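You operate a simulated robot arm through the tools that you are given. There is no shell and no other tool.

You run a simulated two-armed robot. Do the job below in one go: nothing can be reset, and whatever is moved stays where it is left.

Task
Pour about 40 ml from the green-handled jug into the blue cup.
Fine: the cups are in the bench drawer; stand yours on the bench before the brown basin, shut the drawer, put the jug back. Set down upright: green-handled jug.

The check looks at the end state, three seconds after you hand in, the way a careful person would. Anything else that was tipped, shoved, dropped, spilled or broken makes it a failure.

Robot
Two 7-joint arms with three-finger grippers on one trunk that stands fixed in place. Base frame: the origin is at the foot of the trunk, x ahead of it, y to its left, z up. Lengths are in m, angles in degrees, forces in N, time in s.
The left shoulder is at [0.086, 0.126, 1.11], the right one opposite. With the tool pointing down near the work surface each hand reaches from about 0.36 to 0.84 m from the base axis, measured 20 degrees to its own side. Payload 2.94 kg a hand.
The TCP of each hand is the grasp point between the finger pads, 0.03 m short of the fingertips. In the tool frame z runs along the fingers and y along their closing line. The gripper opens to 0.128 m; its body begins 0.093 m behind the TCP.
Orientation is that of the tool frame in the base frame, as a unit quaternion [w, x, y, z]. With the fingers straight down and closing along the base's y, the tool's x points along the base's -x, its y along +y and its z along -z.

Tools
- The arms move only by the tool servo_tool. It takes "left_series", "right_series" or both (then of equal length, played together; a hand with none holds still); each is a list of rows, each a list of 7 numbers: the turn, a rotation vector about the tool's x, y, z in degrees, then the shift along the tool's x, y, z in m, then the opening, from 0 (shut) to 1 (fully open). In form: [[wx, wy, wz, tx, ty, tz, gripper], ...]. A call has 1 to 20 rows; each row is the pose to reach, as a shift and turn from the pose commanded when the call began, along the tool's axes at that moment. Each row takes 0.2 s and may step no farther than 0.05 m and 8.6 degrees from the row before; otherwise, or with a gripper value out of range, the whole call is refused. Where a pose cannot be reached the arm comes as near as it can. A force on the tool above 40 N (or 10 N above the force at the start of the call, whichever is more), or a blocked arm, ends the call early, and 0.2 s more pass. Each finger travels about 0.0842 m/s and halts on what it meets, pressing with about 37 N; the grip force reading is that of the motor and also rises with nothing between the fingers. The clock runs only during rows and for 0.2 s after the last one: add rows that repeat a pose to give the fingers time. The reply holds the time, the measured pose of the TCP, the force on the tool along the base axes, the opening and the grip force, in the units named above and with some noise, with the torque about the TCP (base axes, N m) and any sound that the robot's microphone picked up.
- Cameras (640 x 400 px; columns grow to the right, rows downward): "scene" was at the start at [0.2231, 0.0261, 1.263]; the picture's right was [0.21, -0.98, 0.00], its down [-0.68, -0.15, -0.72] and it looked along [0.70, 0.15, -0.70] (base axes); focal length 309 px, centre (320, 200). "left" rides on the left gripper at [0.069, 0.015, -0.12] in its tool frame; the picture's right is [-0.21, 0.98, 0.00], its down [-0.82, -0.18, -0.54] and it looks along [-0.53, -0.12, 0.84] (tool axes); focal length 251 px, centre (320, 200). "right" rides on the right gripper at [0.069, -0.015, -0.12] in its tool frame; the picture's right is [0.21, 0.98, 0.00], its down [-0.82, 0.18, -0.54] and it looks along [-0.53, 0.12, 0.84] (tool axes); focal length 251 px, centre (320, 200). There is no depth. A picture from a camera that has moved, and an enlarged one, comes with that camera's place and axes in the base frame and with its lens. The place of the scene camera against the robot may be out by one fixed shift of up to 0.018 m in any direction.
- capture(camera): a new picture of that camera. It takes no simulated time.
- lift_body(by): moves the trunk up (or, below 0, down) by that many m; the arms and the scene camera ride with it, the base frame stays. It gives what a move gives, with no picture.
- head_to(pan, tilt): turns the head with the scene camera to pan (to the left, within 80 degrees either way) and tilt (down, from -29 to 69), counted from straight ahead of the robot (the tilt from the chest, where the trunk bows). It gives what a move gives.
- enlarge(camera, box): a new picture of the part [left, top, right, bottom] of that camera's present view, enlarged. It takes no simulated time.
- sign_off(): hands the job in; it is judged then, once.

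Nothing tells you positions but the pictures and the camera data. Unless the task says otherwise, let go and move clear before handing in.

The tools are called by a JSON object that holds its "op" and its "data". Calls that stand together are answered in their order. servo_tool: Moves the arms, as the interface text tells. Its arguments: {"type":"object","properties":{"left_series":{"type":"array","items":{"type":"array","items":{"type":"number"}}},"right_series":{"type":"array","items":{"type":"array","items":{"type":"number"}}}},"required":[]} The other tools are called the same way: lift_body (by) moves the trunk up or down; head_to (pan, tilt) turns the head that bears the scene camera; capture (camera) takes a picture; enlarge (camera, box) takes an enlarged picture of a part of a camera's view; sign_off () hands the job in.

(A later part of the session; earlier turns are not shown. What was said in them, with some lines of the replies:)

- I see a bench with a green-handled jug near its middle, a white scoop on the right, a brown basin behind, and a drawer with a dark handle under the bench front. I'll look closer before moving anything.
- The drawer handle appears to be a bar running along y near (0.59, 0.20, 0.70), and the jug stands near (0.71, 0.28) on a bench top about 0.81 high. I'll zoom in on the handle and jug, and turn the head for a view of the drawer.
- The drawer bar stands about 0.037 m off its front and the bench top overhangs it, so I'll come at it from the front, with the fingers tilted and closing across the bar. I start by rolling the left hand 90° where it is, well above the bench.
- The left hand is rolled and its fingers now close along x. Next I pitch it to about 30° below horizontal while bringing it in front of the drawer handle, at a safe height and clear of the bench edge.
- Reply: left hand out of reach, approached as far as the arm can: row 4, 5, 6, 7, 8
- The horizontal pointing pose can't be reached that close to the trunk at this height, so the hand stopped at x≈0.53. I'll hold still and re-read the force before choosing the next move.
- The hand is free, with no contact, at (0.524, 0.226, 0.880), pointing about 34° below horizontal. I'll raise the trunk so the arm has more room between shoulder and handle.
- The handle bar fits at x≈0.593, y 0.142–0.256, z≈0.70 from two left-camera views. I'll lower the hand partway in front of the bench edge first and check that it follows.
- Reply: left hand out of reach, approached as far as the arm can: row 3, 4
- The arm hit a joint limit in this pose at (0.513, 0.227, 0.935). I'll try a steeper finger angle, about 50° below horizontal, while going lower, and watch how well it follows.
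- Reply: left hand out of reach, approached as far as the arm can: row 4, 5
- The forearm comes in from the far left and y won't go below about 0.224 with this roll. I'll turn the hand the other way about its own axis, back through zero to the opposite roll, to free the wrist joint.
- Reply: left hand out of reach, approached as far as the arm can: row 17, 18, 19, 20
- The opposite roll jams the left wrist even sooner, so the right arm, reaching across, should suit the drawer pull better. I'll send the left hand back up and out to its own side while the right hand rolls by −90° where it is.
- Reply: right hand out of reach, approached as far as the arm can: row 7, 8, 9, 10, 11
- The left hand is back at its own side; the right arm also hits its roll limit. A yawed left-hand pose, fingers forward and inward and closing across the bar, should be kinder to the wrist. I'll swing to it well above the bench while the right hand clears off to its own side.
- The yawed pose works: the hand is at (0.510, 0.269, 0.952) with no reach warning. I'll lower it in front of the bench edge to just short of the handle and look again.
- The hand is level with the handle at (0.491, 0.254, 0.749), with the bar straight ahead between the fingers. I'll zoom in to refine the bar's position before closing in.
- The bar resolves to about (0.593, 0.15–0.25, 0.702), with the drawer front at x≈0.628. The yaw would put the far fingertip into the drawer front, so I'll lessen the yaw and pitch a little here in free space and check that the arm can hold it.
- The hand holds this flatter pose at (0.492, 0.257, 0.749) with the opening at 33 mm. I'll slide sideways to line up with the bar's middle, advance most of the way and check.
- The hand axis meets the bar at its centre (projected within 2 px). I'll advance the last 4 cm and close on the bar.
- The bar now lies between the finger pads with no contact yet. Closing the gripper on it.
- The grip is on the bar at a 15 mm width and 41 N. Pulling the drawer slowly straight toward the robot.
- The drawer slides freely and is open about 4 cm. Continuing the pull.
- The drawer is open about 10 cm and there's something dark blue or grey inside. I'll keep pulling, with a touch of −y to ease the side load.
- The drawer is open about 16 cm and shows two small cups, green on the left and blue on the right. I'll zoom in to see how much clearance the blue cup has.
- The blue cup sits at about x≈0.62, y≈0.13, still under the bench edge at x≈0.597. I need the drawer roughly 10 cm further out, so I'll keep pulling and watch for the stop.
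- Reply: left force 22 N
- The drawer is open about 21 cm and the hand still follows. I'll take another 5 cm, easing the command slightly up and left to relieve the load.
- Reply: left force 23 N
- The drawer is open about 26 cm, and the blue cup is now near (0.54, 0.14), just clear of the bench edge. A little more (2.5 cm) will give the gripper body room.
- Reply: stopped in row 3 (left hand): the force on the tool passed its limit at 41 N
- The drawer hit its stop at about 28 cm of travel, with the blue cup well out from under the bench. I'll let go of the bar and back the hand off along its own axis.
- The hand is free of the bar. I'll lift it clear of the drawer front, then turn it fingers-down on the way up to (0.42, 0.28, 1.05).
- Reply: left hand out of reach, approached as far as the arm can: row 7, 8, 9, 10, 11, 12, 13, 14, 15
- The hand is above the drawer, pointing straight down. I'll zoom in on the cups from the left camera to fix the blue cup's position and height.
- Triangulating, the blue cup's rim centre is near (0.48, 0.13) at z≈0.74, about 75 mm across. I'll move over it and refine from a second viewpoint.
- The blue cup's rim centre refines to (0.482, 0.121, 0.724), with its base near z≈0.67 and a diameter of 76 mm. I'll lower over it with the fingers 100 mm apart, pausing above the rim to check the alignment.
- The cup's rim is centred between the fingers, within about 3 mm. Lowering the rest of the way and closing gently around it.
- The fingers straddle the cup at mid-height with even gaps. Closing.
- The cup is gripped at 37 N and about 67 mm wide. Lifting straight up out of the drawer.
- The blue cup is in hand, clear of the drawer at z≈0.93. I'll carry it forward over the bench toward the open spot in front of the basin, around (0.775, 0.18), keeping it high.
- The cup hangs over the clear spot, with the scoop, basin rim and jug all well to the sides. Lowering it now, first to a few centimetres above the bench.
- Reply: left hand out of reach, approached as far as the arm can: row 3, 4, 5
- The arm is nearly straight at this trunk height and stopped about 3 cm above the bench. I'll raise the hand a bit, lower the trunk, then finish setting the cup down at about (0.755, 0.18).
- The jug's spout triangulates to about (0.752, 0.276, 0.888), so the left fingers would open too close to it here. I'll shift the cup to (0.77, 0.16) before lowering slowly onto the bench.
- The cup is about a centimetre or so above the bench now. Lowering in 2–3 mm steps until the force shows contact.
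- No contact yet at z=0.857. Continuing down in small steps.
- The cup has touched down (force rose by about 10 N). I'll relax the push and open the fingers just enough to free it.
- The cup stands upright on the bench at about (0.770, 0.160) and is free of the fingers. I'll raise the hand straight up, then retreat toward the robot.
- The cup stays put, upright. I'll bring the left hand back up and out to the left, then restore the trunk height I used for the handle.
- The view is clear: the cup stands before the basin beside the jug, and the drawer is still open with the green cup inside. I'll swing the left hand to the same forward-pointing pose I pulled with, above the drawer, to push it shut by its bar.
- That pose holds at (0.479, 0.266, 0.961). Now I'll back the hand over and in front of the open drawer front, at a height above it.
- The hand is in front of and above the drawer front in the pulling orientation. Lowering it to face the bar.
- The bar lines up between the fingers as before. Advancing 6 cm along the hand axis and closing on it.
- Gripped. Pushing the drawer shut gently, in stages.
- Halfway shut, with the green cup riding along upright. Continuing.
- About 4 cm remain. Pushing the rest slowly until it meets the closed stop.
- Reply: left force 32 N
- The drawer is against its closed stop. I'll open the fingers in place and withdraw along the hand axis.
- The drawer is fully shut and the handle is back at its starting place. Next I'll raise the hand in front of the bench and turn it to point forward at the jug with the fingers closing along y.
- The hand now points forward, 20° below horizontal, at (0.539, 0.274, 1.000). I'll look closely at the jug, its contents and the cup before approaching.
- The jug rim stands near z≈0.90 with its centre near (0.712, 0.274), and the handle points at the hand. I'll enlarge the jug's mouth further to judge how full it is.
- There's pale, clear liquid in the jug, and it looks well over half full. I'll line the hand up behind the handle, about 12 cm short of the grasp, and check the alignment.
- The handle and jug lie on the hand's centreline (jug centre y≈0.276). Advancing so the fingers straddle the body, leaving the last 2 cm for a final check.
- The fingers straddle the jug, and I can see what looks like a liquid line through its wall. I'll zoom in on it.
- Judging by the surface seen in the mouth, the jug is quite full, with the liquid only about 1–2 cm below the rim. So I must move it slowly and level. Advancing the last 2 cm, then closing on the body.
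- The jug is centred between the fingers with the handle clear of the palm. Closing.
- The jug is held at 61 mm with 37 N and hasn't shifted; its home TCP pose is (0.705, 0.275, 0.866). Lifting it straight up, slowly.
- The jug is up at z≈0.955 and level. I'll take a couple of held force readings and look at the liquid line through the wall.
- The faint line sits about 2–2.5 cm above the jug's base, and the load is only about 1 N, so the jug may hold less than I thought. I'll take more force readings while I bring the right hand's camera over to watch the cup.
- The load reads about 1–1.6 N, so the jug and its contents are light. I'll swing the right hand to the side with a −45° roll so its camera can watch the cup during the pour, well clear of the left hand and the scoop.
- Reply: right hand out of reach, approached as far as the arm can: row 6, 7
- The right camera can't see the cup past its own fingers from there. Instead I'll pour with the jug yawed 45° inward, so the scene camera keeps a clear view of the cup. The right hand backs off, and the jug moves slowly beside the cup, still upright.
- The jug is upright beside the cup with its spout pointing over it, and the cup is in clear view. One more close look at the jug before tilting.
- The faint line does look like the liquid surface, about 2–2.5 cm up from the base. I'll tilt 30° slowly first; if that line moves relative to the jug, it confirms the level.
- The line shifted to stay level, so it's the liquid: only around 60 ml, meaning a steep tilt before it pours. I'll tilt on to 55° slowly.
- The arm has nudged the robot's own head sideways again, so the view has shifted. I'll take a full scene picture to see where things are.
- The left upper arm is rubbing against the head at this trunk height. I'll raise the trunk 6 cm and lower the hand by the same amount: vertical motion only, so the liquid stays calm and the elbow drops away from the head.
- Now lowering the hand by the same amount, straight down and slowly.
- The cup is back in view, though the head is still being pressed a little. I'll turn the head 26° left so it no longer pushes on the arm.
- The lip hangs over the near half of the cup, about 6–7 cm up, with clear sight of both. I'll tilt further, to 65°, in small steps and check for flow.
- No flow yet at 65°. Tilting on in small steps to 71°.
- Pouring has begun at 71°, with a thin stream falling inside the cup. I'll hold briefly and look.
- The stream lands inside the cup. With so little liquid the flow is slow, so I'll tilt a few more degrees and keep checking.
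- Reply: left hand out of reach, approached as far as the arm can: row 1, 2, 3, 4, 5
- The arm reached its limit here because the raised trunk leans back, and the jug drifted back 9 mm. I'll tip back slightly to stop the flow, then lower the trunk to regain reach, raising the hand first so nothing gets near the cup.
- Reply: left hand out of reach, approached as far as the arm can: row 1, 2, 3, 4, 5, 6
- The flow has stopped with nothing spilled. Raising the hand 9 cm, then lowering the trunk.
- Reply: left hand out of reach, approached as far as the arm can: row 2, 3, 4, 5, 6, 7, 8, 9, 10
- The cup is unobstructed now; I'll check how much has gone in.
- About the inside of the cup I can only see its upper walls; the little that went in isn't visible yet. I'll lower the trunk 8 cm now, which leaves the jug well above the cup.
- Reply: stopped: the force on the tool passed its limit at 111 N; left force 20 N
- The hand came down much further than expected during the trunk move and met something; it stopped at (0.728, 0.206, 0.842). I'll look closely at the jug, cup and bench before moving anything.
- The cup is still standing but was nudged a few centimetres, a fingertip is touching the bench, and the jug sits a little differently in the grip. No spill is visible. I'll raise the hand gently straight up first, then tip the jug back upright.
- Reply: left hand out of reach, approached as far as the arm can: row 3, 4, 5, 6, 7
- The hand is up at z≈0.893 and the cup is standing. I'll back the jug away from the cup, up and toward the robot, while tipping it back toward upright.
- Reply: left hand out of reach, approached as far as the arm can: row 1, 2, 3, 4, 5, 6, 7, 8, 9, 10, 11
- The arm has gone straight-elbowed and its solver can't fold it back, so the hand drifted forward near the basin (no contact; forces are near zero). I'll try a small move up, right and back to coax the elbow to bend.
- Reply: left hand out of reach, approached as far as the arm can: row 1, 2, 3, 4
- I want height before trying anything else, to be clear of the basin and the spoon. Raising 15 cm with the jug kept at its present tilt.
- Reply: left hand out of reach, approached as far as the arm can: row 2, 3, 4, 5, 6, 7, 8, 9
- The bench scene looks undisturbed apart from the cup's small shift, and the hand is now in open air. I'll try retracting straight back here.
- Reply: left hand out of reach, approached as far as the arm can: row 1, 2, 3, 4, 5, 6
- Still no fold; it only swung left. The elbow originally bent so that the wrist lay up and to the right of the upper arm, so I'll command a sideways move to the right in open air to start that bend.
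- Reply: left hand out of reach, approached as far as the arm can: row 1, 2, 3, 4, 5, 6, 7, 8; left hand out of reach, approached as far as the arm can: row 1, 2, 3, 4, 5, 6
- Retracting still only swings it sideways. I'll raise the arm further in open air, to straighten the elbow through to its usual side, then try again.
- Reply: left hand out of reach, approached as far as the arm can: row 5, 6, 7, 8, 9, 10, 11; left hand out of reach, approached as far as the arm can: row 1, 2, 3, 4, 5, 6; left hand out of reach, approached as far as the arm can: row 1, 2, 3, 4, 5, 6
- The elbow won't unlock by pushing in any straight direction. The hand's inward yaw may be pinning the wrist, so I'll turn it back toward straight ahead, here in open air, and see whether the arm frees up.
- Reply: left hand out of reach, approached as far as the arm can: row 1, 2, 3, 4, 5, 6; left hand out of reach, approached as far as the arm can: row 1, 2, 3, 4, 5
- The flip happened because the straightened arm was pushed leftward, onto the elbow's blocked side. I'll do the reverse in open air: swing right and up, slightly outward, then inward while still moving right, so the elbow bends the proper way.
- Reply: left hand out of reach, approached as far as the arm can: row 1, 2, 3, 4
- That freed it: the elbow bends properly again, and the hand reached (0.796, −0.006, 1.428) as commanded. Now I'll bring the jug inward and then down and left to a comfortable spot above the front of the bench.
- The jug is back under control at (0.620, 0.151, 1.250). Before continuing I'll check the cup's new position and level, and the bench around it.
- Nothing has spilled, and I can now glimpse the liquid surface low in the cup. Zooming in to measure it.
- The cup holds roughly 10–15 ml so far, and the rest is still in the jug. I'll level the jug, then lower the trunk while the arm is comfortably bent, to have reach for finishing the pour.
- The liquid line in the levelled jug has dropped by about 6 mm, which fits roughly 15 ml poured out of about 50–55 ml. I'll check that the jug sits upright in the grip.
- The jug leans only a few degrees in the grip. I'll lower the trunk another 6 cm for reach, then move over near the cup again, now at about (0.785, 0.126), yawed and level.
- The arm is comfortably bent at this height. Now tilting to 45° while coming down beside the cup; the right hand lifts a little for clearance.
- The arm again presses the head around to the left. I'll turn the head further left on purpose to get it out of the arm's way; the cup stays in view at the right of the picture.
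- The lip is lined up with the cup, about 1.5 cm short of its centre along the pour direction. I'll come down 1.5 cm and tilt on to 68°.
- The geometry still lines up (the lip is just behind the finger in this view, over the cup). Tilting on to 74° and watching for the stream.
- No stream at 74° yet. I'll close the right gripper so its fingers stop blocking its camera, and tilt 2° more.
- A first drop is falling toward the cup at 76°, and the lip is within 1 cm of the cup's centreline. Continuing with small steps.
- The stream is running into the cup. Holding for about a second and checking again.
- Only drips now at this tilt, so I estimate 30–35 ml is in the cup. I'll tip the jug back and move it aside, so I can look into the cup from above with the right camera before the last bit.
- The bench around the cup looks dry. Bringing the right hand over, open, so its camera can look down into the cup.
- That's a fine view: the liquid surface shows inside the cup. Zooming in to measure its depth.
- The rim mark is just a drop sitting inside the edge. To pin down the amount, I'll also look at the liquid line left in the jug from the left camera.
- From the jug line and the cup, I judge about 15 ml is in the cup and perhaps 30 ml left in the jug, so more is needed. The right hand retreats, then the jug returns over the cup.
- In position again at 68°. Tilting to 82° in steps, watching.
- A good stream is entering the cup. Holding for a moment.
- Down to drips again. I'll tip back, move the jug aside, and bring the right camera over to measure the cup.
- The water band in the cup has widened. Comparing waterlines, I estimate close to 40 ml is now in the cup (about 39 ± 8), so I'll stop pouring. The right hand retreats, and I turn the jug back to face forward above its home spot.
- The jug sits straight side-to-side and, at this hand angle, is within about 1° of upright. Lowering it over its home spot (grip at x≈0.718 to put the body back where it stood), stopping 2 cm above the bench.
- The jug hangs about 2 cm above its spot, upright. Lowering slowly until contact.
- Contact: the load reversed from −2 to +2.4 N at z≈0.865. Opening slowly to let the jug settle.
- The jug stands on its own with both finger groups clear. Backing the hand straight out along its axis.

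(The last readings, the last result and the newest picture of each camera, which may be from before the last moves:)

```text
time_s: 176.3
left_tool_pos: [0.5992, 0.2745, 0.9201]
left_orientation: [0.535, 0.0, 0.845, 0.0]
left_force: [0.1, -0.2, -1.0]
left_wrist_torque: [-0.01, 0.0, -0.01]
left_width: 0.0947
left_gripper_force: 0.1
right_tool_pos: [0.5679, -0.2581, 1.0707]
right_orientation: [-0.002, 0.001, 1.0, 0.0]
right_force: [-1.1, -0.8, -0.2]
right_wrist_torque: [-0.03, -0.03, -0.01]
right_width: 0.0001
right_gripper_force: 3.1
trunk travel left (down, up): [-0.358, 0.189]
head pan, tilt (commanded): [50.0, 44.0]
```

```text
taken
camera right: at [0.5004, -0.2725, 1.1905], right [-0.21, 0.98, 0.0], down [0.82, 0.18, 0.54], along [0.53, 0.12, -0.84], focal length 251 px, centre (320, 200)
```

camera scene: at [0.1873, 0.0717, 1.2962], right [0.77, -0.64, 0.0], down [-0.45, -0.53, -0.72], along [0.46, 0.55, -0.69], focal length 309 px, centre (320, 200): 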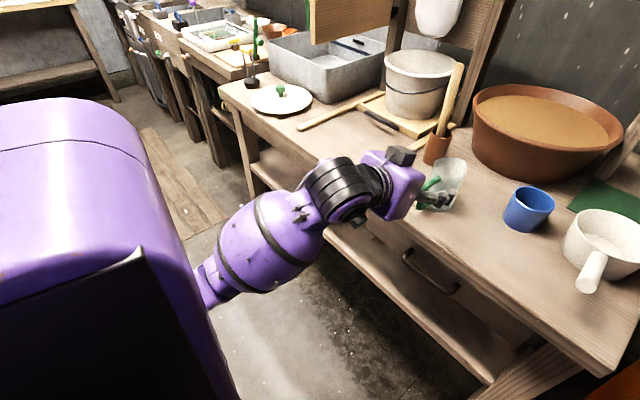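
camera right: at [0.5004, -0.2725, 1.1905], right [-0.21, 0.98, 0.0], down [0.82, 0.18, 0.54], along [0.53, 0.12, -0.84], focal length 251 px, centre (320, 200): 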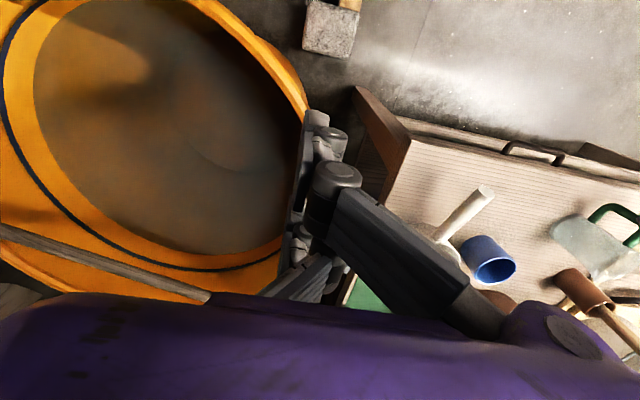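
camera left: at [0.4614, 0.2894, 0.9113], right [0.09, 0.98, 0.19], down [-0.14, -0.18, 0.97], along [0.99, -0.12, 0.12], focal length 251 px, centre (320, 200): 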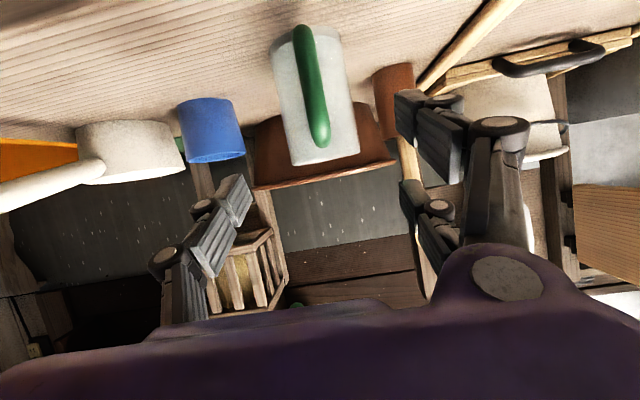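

The jug is back home, upright, with its handle toward the robot. I'll draw the left hand back and up, turn it fingers-down, and bring the head round for an overall check.

{"op": "servo_tool", "data": {"left_series": [[0, 0, 0, -0.012, 0.008, -0.025, 0.74], [0, 0, 0, -0.03, 0.02, -0.058, 0.74], [0, 0, 0, -0.047, 0.032, -0.092, 0.74], [0, 0, 0, -0.062, 0.042, -0.122, 0.74], [0, 0, 0, -0.0748, 0.05, -0.146, 0.74], [0, 8, 0, -0.0748, 0.05, -0.146, 0.74], [0, 16, 0, -0.0748, 0.05, -0.146, 0.74], [0, 24, 0, -0.0748, 0.05, -0.146, 0.74], [0, 32, 0, -0.0748, 0.05, -0.146, 0.74], [0, 40, 0, -0.0748, 0.05, -0.146, 0.74], [0, 48, 0, -0.0748, 0.05, -0.146, 0.74], [0, 56, 0, -0.0748, 0.05, -0.146, 0.74], [0, 64.7, 0, -0.0748, 0.05, -0.146, 0.74]]}}

{"op": "head_to", "data": {"pan": 12, "tilt": 44}}

{"op": "capture", "data": {"camera": "scene"}}

{"op": "capture", "data": {"camera": "left"}}

```text
refused: row 13 steps farther than a row can; nothing moved
```

```text
time_s: 177.3
left_tool_pos: [0.601, 0.2759, 0.9204]
left_orientation: [0.535, 0.002, 0.845, -0.001]
left_force: [0.0, -1.0, 0.1]
left_wrist_torque: [0.01, -0.03, 0.0]
left_width: 0.0947
left_gripper_force: 0.1
right_tool_pos: [0.5699, -0.2582, 1.0704]
right_orientation: [-0.001, 0.0, 1.0, 0.0]
right_force: [0.2, -0.6, 0.4]
right_wrist_torque: [-0.02, 0.02, 0.0]
right_width: 0.0001
right_gripper_force: 3.8
trunk travel left (down, up): [-0.358, 0.189]
head pan, tilt (commanded): [12.0, 44.0]
```

```text
taken
camera scene: at [0.2156, 0.026, 1.2961], right [0.21, -0.98, 0.0], down [-0.68, -0.14, -0.72], along [0.7, 0.15, -0.69], focal length 309 px, centre (320, 200)
```

scene: 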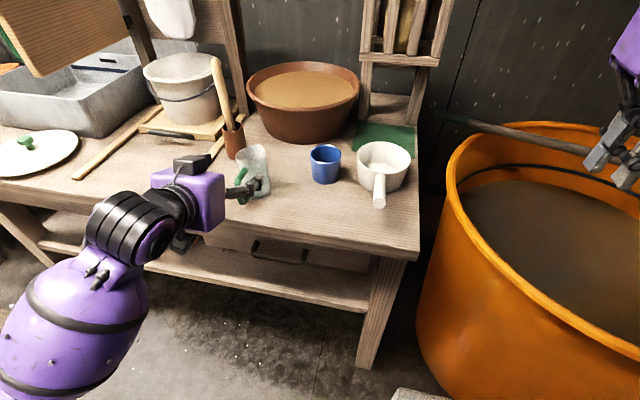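

```text
taken
camera left: at [0.4623, 0.2895, 0.9107], right [0.09, 0.98, 0.19], down [-0.14, -0.18, 0.97], along [0.99, -0.12, 0.12], focal length 251 px, centre (320, 200)
```

left: 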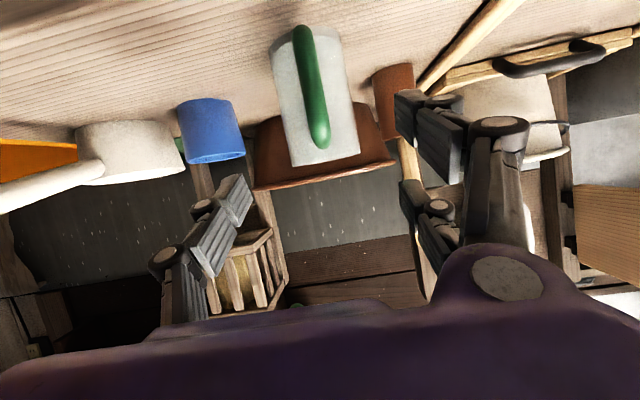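

The overall view is good: the jug and cup stand upright, the cup is in front of the basin, and the drawer is shut. That last move was refused for one oversized step, so I'll repeat it with smaller ones.

{"op": "servo_tool", "data": {"left_series": [[0, 0, 0, -0.012, 0.008, -0.025, 0.74], [0, 0, 0, -0.03, 0.02, -0.058, 0.74], [0, 0, 0, -0.047, 0.032, -0.092, 0.74], [0, 0, 0, -0.062, 0.042, -0.122, 0.74], [0, 0, 0, -0.0748, 0.05, -0.146, 0.74], [0, 7.2, 0, -0.0748, 0.05, -0.146, 0.74], [0, 14.4, 0, -0.0748, 0.05, -0.146, 0.74], [0, 21.6, 0, -0.0748, 0.05, -0.146, 0.74], [0, 28.8, 0, -0.0748, 0.05, -0.146, 0.74], [0, 36, 0, -0.0748, 0.05, -0.146, 0.74], [0, 43.2, 0, -0.0748, 0.05, -0.146, 0.74], [0, 50.4, 0, -0.0748, 0.05, -0.146, 0.74], [0, 57.6, 0, -0.0748, 0.05, -0.146, 0.74], [0, 64.7, 0, -0.0748, 0.05, -0.146, 0.74]]}}

{"op": "capture", "data": {"camera": "scene"}}

{"op": "capture", "data": {"camera": "left"}}

{"op": "enlarge", "data": {"camera": "scene", "box": [215, 120, 375, 220]}}

```text
time_s: 180.3
left_tool_pos: [0.5017, 0.3254, 1.0504]
left_orientation: [-0.001, 0.001, 1.0, 0.0]
left_force: [-0.3, 0.2, -0.4]
left_wrist_torque: [0.0, -0.02, 0.01]
left_width: 0.0945
left_gripper_force: 0.0
left hand out of reach, approached as far as the arm can: row 3, 4, 5, 6
right_tool_pos: [0.5685, -0.2583, 1.0705]
right_orientation: [-0.001, 0.0, 1.0, 0.0]
right_force: [0.4, -0.4, -0.3]
right_wrist_torque: [0.02, 0.03, -0.01]
right_width: 0.0
right_gripper_force: 2.7
trunk travel left (down, up): [-0.358, 0.189]
head pan, tilt (commanded): [12.0, 44.0]
```

```text
taken
camera scene: at [0.2158, 0.0254, 1.296], right [0.21, -0.98, 0.0], down [-0.68, -0.14, -0.72], along [0.7, 0.15, -0.69], focal length 309 px, centre (320, 200)
```

scene: 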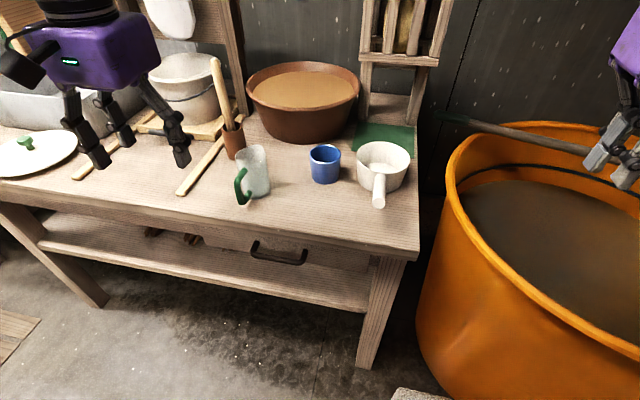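

```text
taken
camera left: at [0.4314, 0.3393, 1.1727], right [0.22, 0.98, 0.0], down [0.82, -0.18, 0.54], along [0.53, -0.12, -0.84], focal length 251 px, centre (320, 200)
```

left: 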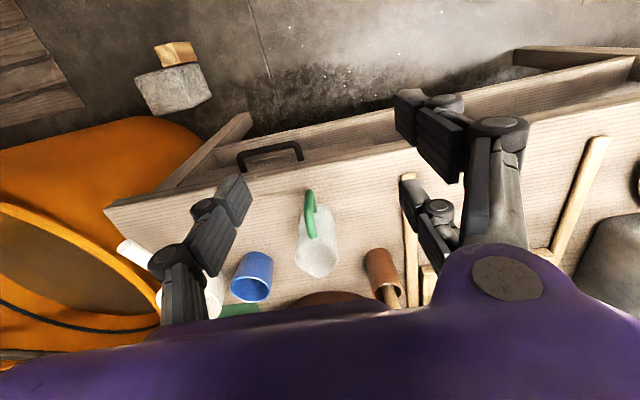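

```text
4.00 times, centred on (295, 170) of scene
camera zoom: at [0.2158, 0.0254, 1.296], right [0.21, -0.98, 0.0], down [-0.68, -0.14, -0.72], along [0.7, 0.15, -0.69], focal length 1235 px, centre (420, 320)
```

zoom: 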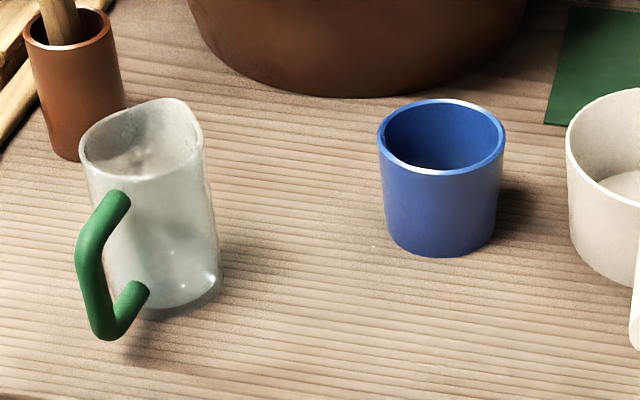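

All looks right. For a second opinion on the amount, I'll bring the left camera over the cup at a safe height and measure the waterline again.

{"op": "servo_tool", "data": {"left_series": [[0, 0, 0, -0.02, -0.01, -0.005, 0.85], [0, 0, 0, -0.05, -0.027, -0.01, 0.95], [0, 0, 0, -0.085, -0.045, -0.01, 1], [0, 0, 0, -0.12, -0.064, -0.01, 1], [0, 0, 0, -0.155, -0.082, -0.01, 1], [0, 0, 0, -0.185, -0.098, -0.01, 1], [0, 0, 0, -0.198, -0.105, -0.01, 1], [0, 0, 0, -0.198, -0.105, -0.01, 1]]}}

{"op": "capture", "data": {"camera": "left"}}

```text
time_s: 182.1
left_tool_pos: [0.6547, 0.2435, 1.061]
left_orientation: [0.0, 0.0, 1.0, 0.0]
left_force: [0.7, -0.2, 0.7]
left_wrist_torque: [0.0, -0.07, 0.02]
left_width: 0.1279
left_gripper_force: 0.1
left hand out of reach, approached as far as the arm can: row 6, 7, 8
right_tool_pos: [0.5675, -0.2582, 1.0702]
right_orientation: [-0.002, 0.0, 1.0, 0.0]
right_force: [-0.2, -0.7, -0.5]
right_wrist_torque: [0.0, -0.01, -0.01]
right_width: 0.0002
right_gripper_force: 2.5
trunk travel left (down, up): [-0.358, 0.189]
head pan, tilt (commanded): [12.0, 44.0]
```

```text
taken
camera left: at [0.5854, 0.2575, 1.1835], right [0.21, 0.98, 0.0], down [0.82, -0.18, 0.54], along [0.53, -0.12, -0.84], focal length 251 px, centre (320, 200)
```

left: 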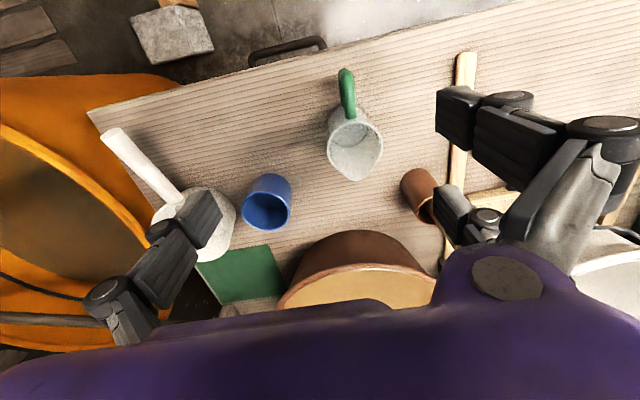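

{"op": "enlarge", "data": {"camera": "left", "box": [236, 172, 300, 232]}}

{"op": "enlarge", "data": {"camera": "left", "box": [250, 195, 290, 225]}}

{"op": "enlarge", "data": {"camera": "left", "box": [316, 60, 396, 190]}}

{"op": "enlarge", "data": {"camera": "left", "box": [326, 110, 386, 185]}}

```text
6.67 times, centred on (268, 202) of left
camera zoom: at [0.5854, 0.2575, 1.1835], right [0.21, 0.98, 0.0], down [0.82, -0.18, 0.54], along [0.53, -0.12, -0.84], focal length 1676 px, centre (667, 187)
```

zoom: 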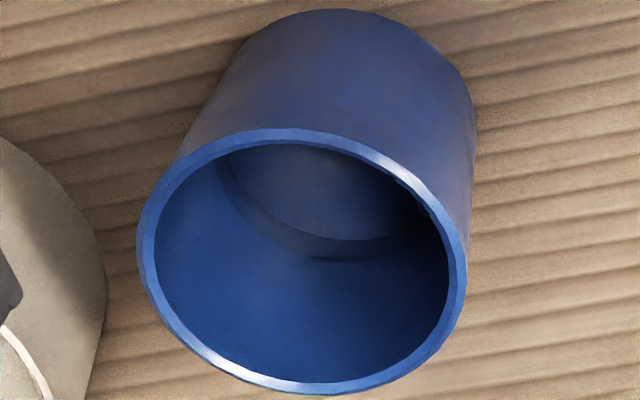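

```text
13.33 times, centred on (270, 210) of left
camera zoom: at [0.5854, 0.2575, 1.1835], right [0.21, 0.98, 0.0], down [0.82, -0.18, 0.54], along [0.53, -0.12, -0.84], focal length 3352 px, centre (987, 67)
```

zoom: 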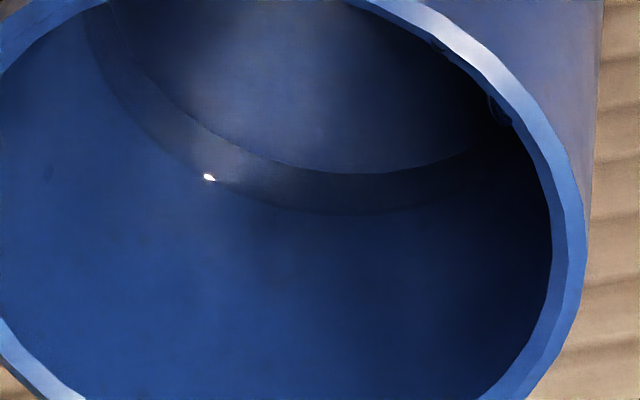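

```text
3.08 times, centred on (356, 125) of left
camera zoom: at [0.5854, 0.2575, 1.1835], right [0.21, 0.98, 0.0], down [0.82, -0.18, 0.54], along [0.53, -0.12, -0.84], focal length 774 px, centre (209, 431)
```

zoom: 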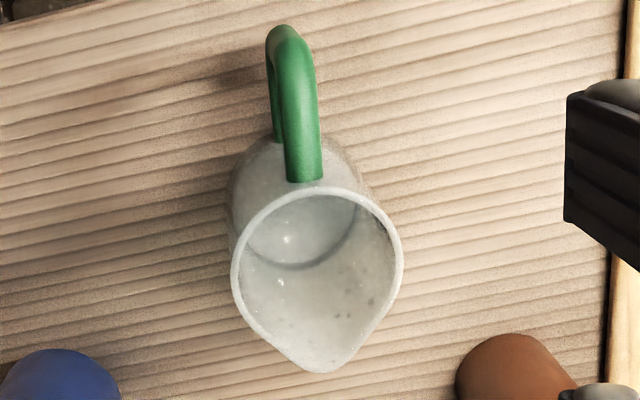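

```text
5.33 times, centred on (356, 148) of left
camera zoom: at [0.5854, 0.2575, 1.1835], right [0.21, 0.98, 0.0], down [0.82, -0.18, 0.54], along [0.53, -0.12, -0.84], focal length 1341 px, centre (128, 480)
```

zoom: 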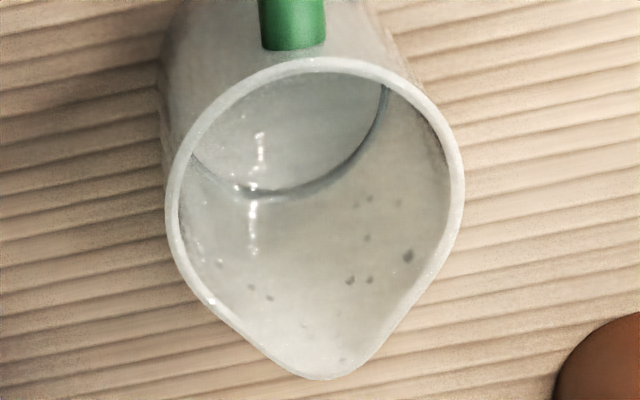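

From this view the waterline again works out to roughly 35–40 ml, and the jug stands within 2 mm of its original spot. I'll withdraw the left hand to its own side and do a last inspection of the bench.

{"op": "servo_tool", "data": {"left_series": [[0, 0, 0, 0.012, 0.009, -0.005, 1], [0, 0, 0, 0.04, 0.03, -0.01, 1], [0, 0, 0, 0.07, 0.052, -0.01, 1], [0, 0, 0, 0.1, 0.075, -0.01, 1], [0, 0, 0, 0.13, 0.097, -0.01, 1], [0, 0, 0, 0.16, 0.119, -0.01, 1], [0, 0, 0, 0.175, 0.13, -0.01, 1], [0, 0, 0, 0.175, 0.13, -0.01, 1]]}}

{"op": "capture", "data": {"camera": "scene"}}

{"op": "enlarge", "data": {"camera": "scene", "box": [220, 130, 380, 230]}}

{"op": "enlarge", "data": {"camera": "scene", "box": [160, 210, 400, 300]}}

{"op": "capture", "data": {"camera": "left"}}

```text
time_s: 183.9
left_tool_pos: [0.4803, 0.3773, 1.0701]
left_orientation: [0.0, 0.001, 1.0, 0.001]
left_force: [-0.1, 0.0, 0.2]
left_wrist_torque: [0.01, -0.01, -0.02]
left_width: 0.1278
left_gripper_force: 0.0
right_tool_pos: [0.569, -0.2573, 1.0704]
right_orientation: [-0.001, 0.0, 1.0, 0.0]
right_force: [-0.2, -0.8, 0.4]
right_wrist_torque: [-0.02, 0.03, -0.01]
right_width: 0.0003
right_gripper_force: 3.0
trunk travel left (down, up): [-0.358, 0.189]
head pan, tilt (commanded): [12.0, 44.0]
```

```text
taken
camera scene: at [0.2157, 0.0257, 1.2961], right [0.21, -0.98, 0.0], down [-0.68, -0.14, -0.72], along [0.7, 0.15, -0.69], focal length 309 px, centre (320, 200)
```

scene: 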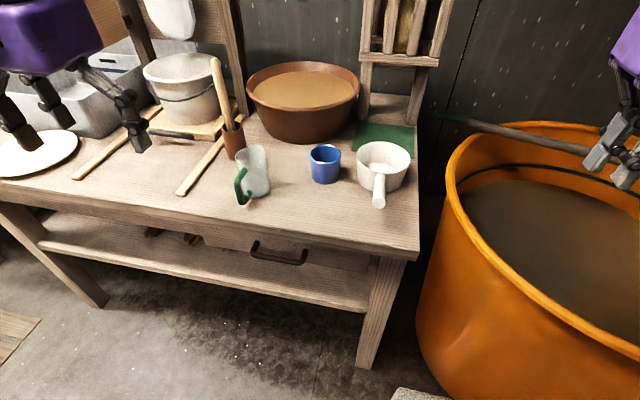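

```text
4.00 times, centred on (300, 180) of scene
camera zoom: at [0.2157, 0.0257, 1.2961], right [0.21, -0.98, 0.0], down [-0.68, -0.14, -0.72], along [0.7, 0.15, -0.69], focal length 1235 px, centre (400, 280)
```

zoom: 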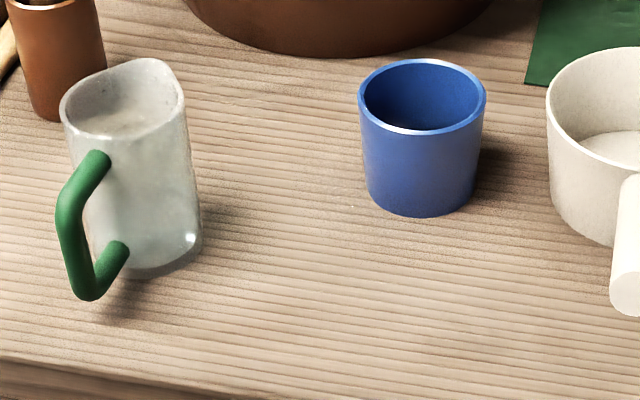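

```text
2.67 times, centred on (280, 255) of scene
camera zoom: at [0.2157, 0.0257, 1.2961], right [0.21, -0.98, 0.0], down [-0.68, -0.14, -0.72], along [0.7, 0.15, -0.69], focal length 823 px, centre (427, 53)
```

zoom: 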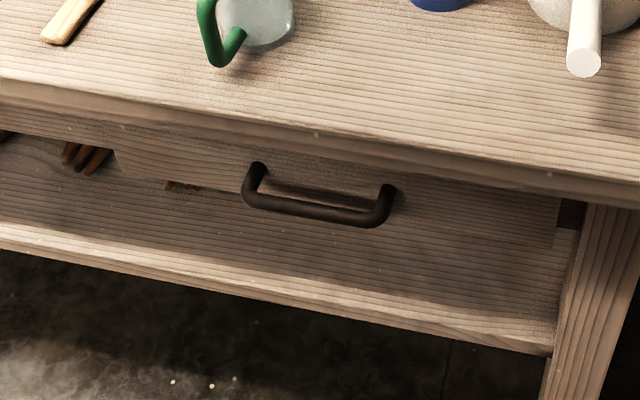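

```text
taken
camera left: at [0.411, 0.3908, 1.1931], right [0.22, 0.98, 0.0], down [0.82, -0.18, 0.54], along [0.53, -0.12, -0.84], focal length 251 px, centre (320, 200)
```

left: 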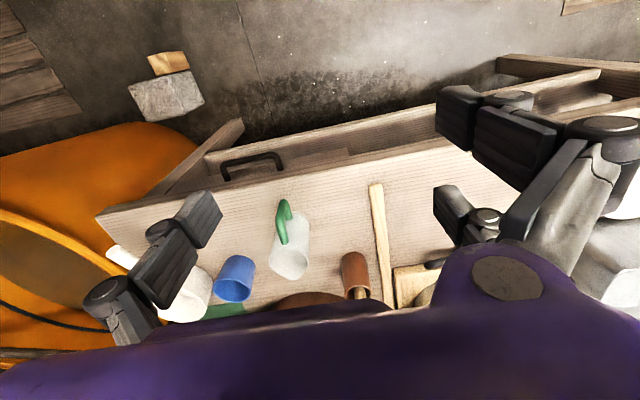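

Everything is in place. The blue cup stands upright before the basin with roughly 35–40 ml in it, and the bench around it looks dry. The drawer is shut, the green-handled jug is upright at its old spot, and both hands are clear. Handing in.

{"op": "sign_off", "data": {}}

```text
The job is handed in.
```

I handed the job in. The blue cup stands upright on the bench in front of the basin with about 35–40 ml in it. The drawer is shut and the green-handled jug stands upright within a couple of millimetres of where it started.

- **Amount:** the 35–40 ml is an estimate from the waterline in the camera views; the jug's own level suggested slightly less, so the true figure could be some millilitres lower. I stopped pouring there rather than risk another tilt.
- **Mishap during the pour:** while I was lowering the trunk, the left hand dropped too far and hit the bench hard enough to trip the force limit (111 N). It shoved the filled cup about 4 cm, toward the scoop and away from the robot. The cup stayed upright, and I saw no spill then or at the end.
- **Cup position:** because of that shove, the cup sits in front of the right half of the basin rather than its centre. I left it there rather than move it full.
- **Robot's own head:** the left arm pushed the head aside several times while pouring. Nothing on the bench was involved.

The other things on the bench looked undisturbed in the last pictures. The green cup is still in the closed drawer.
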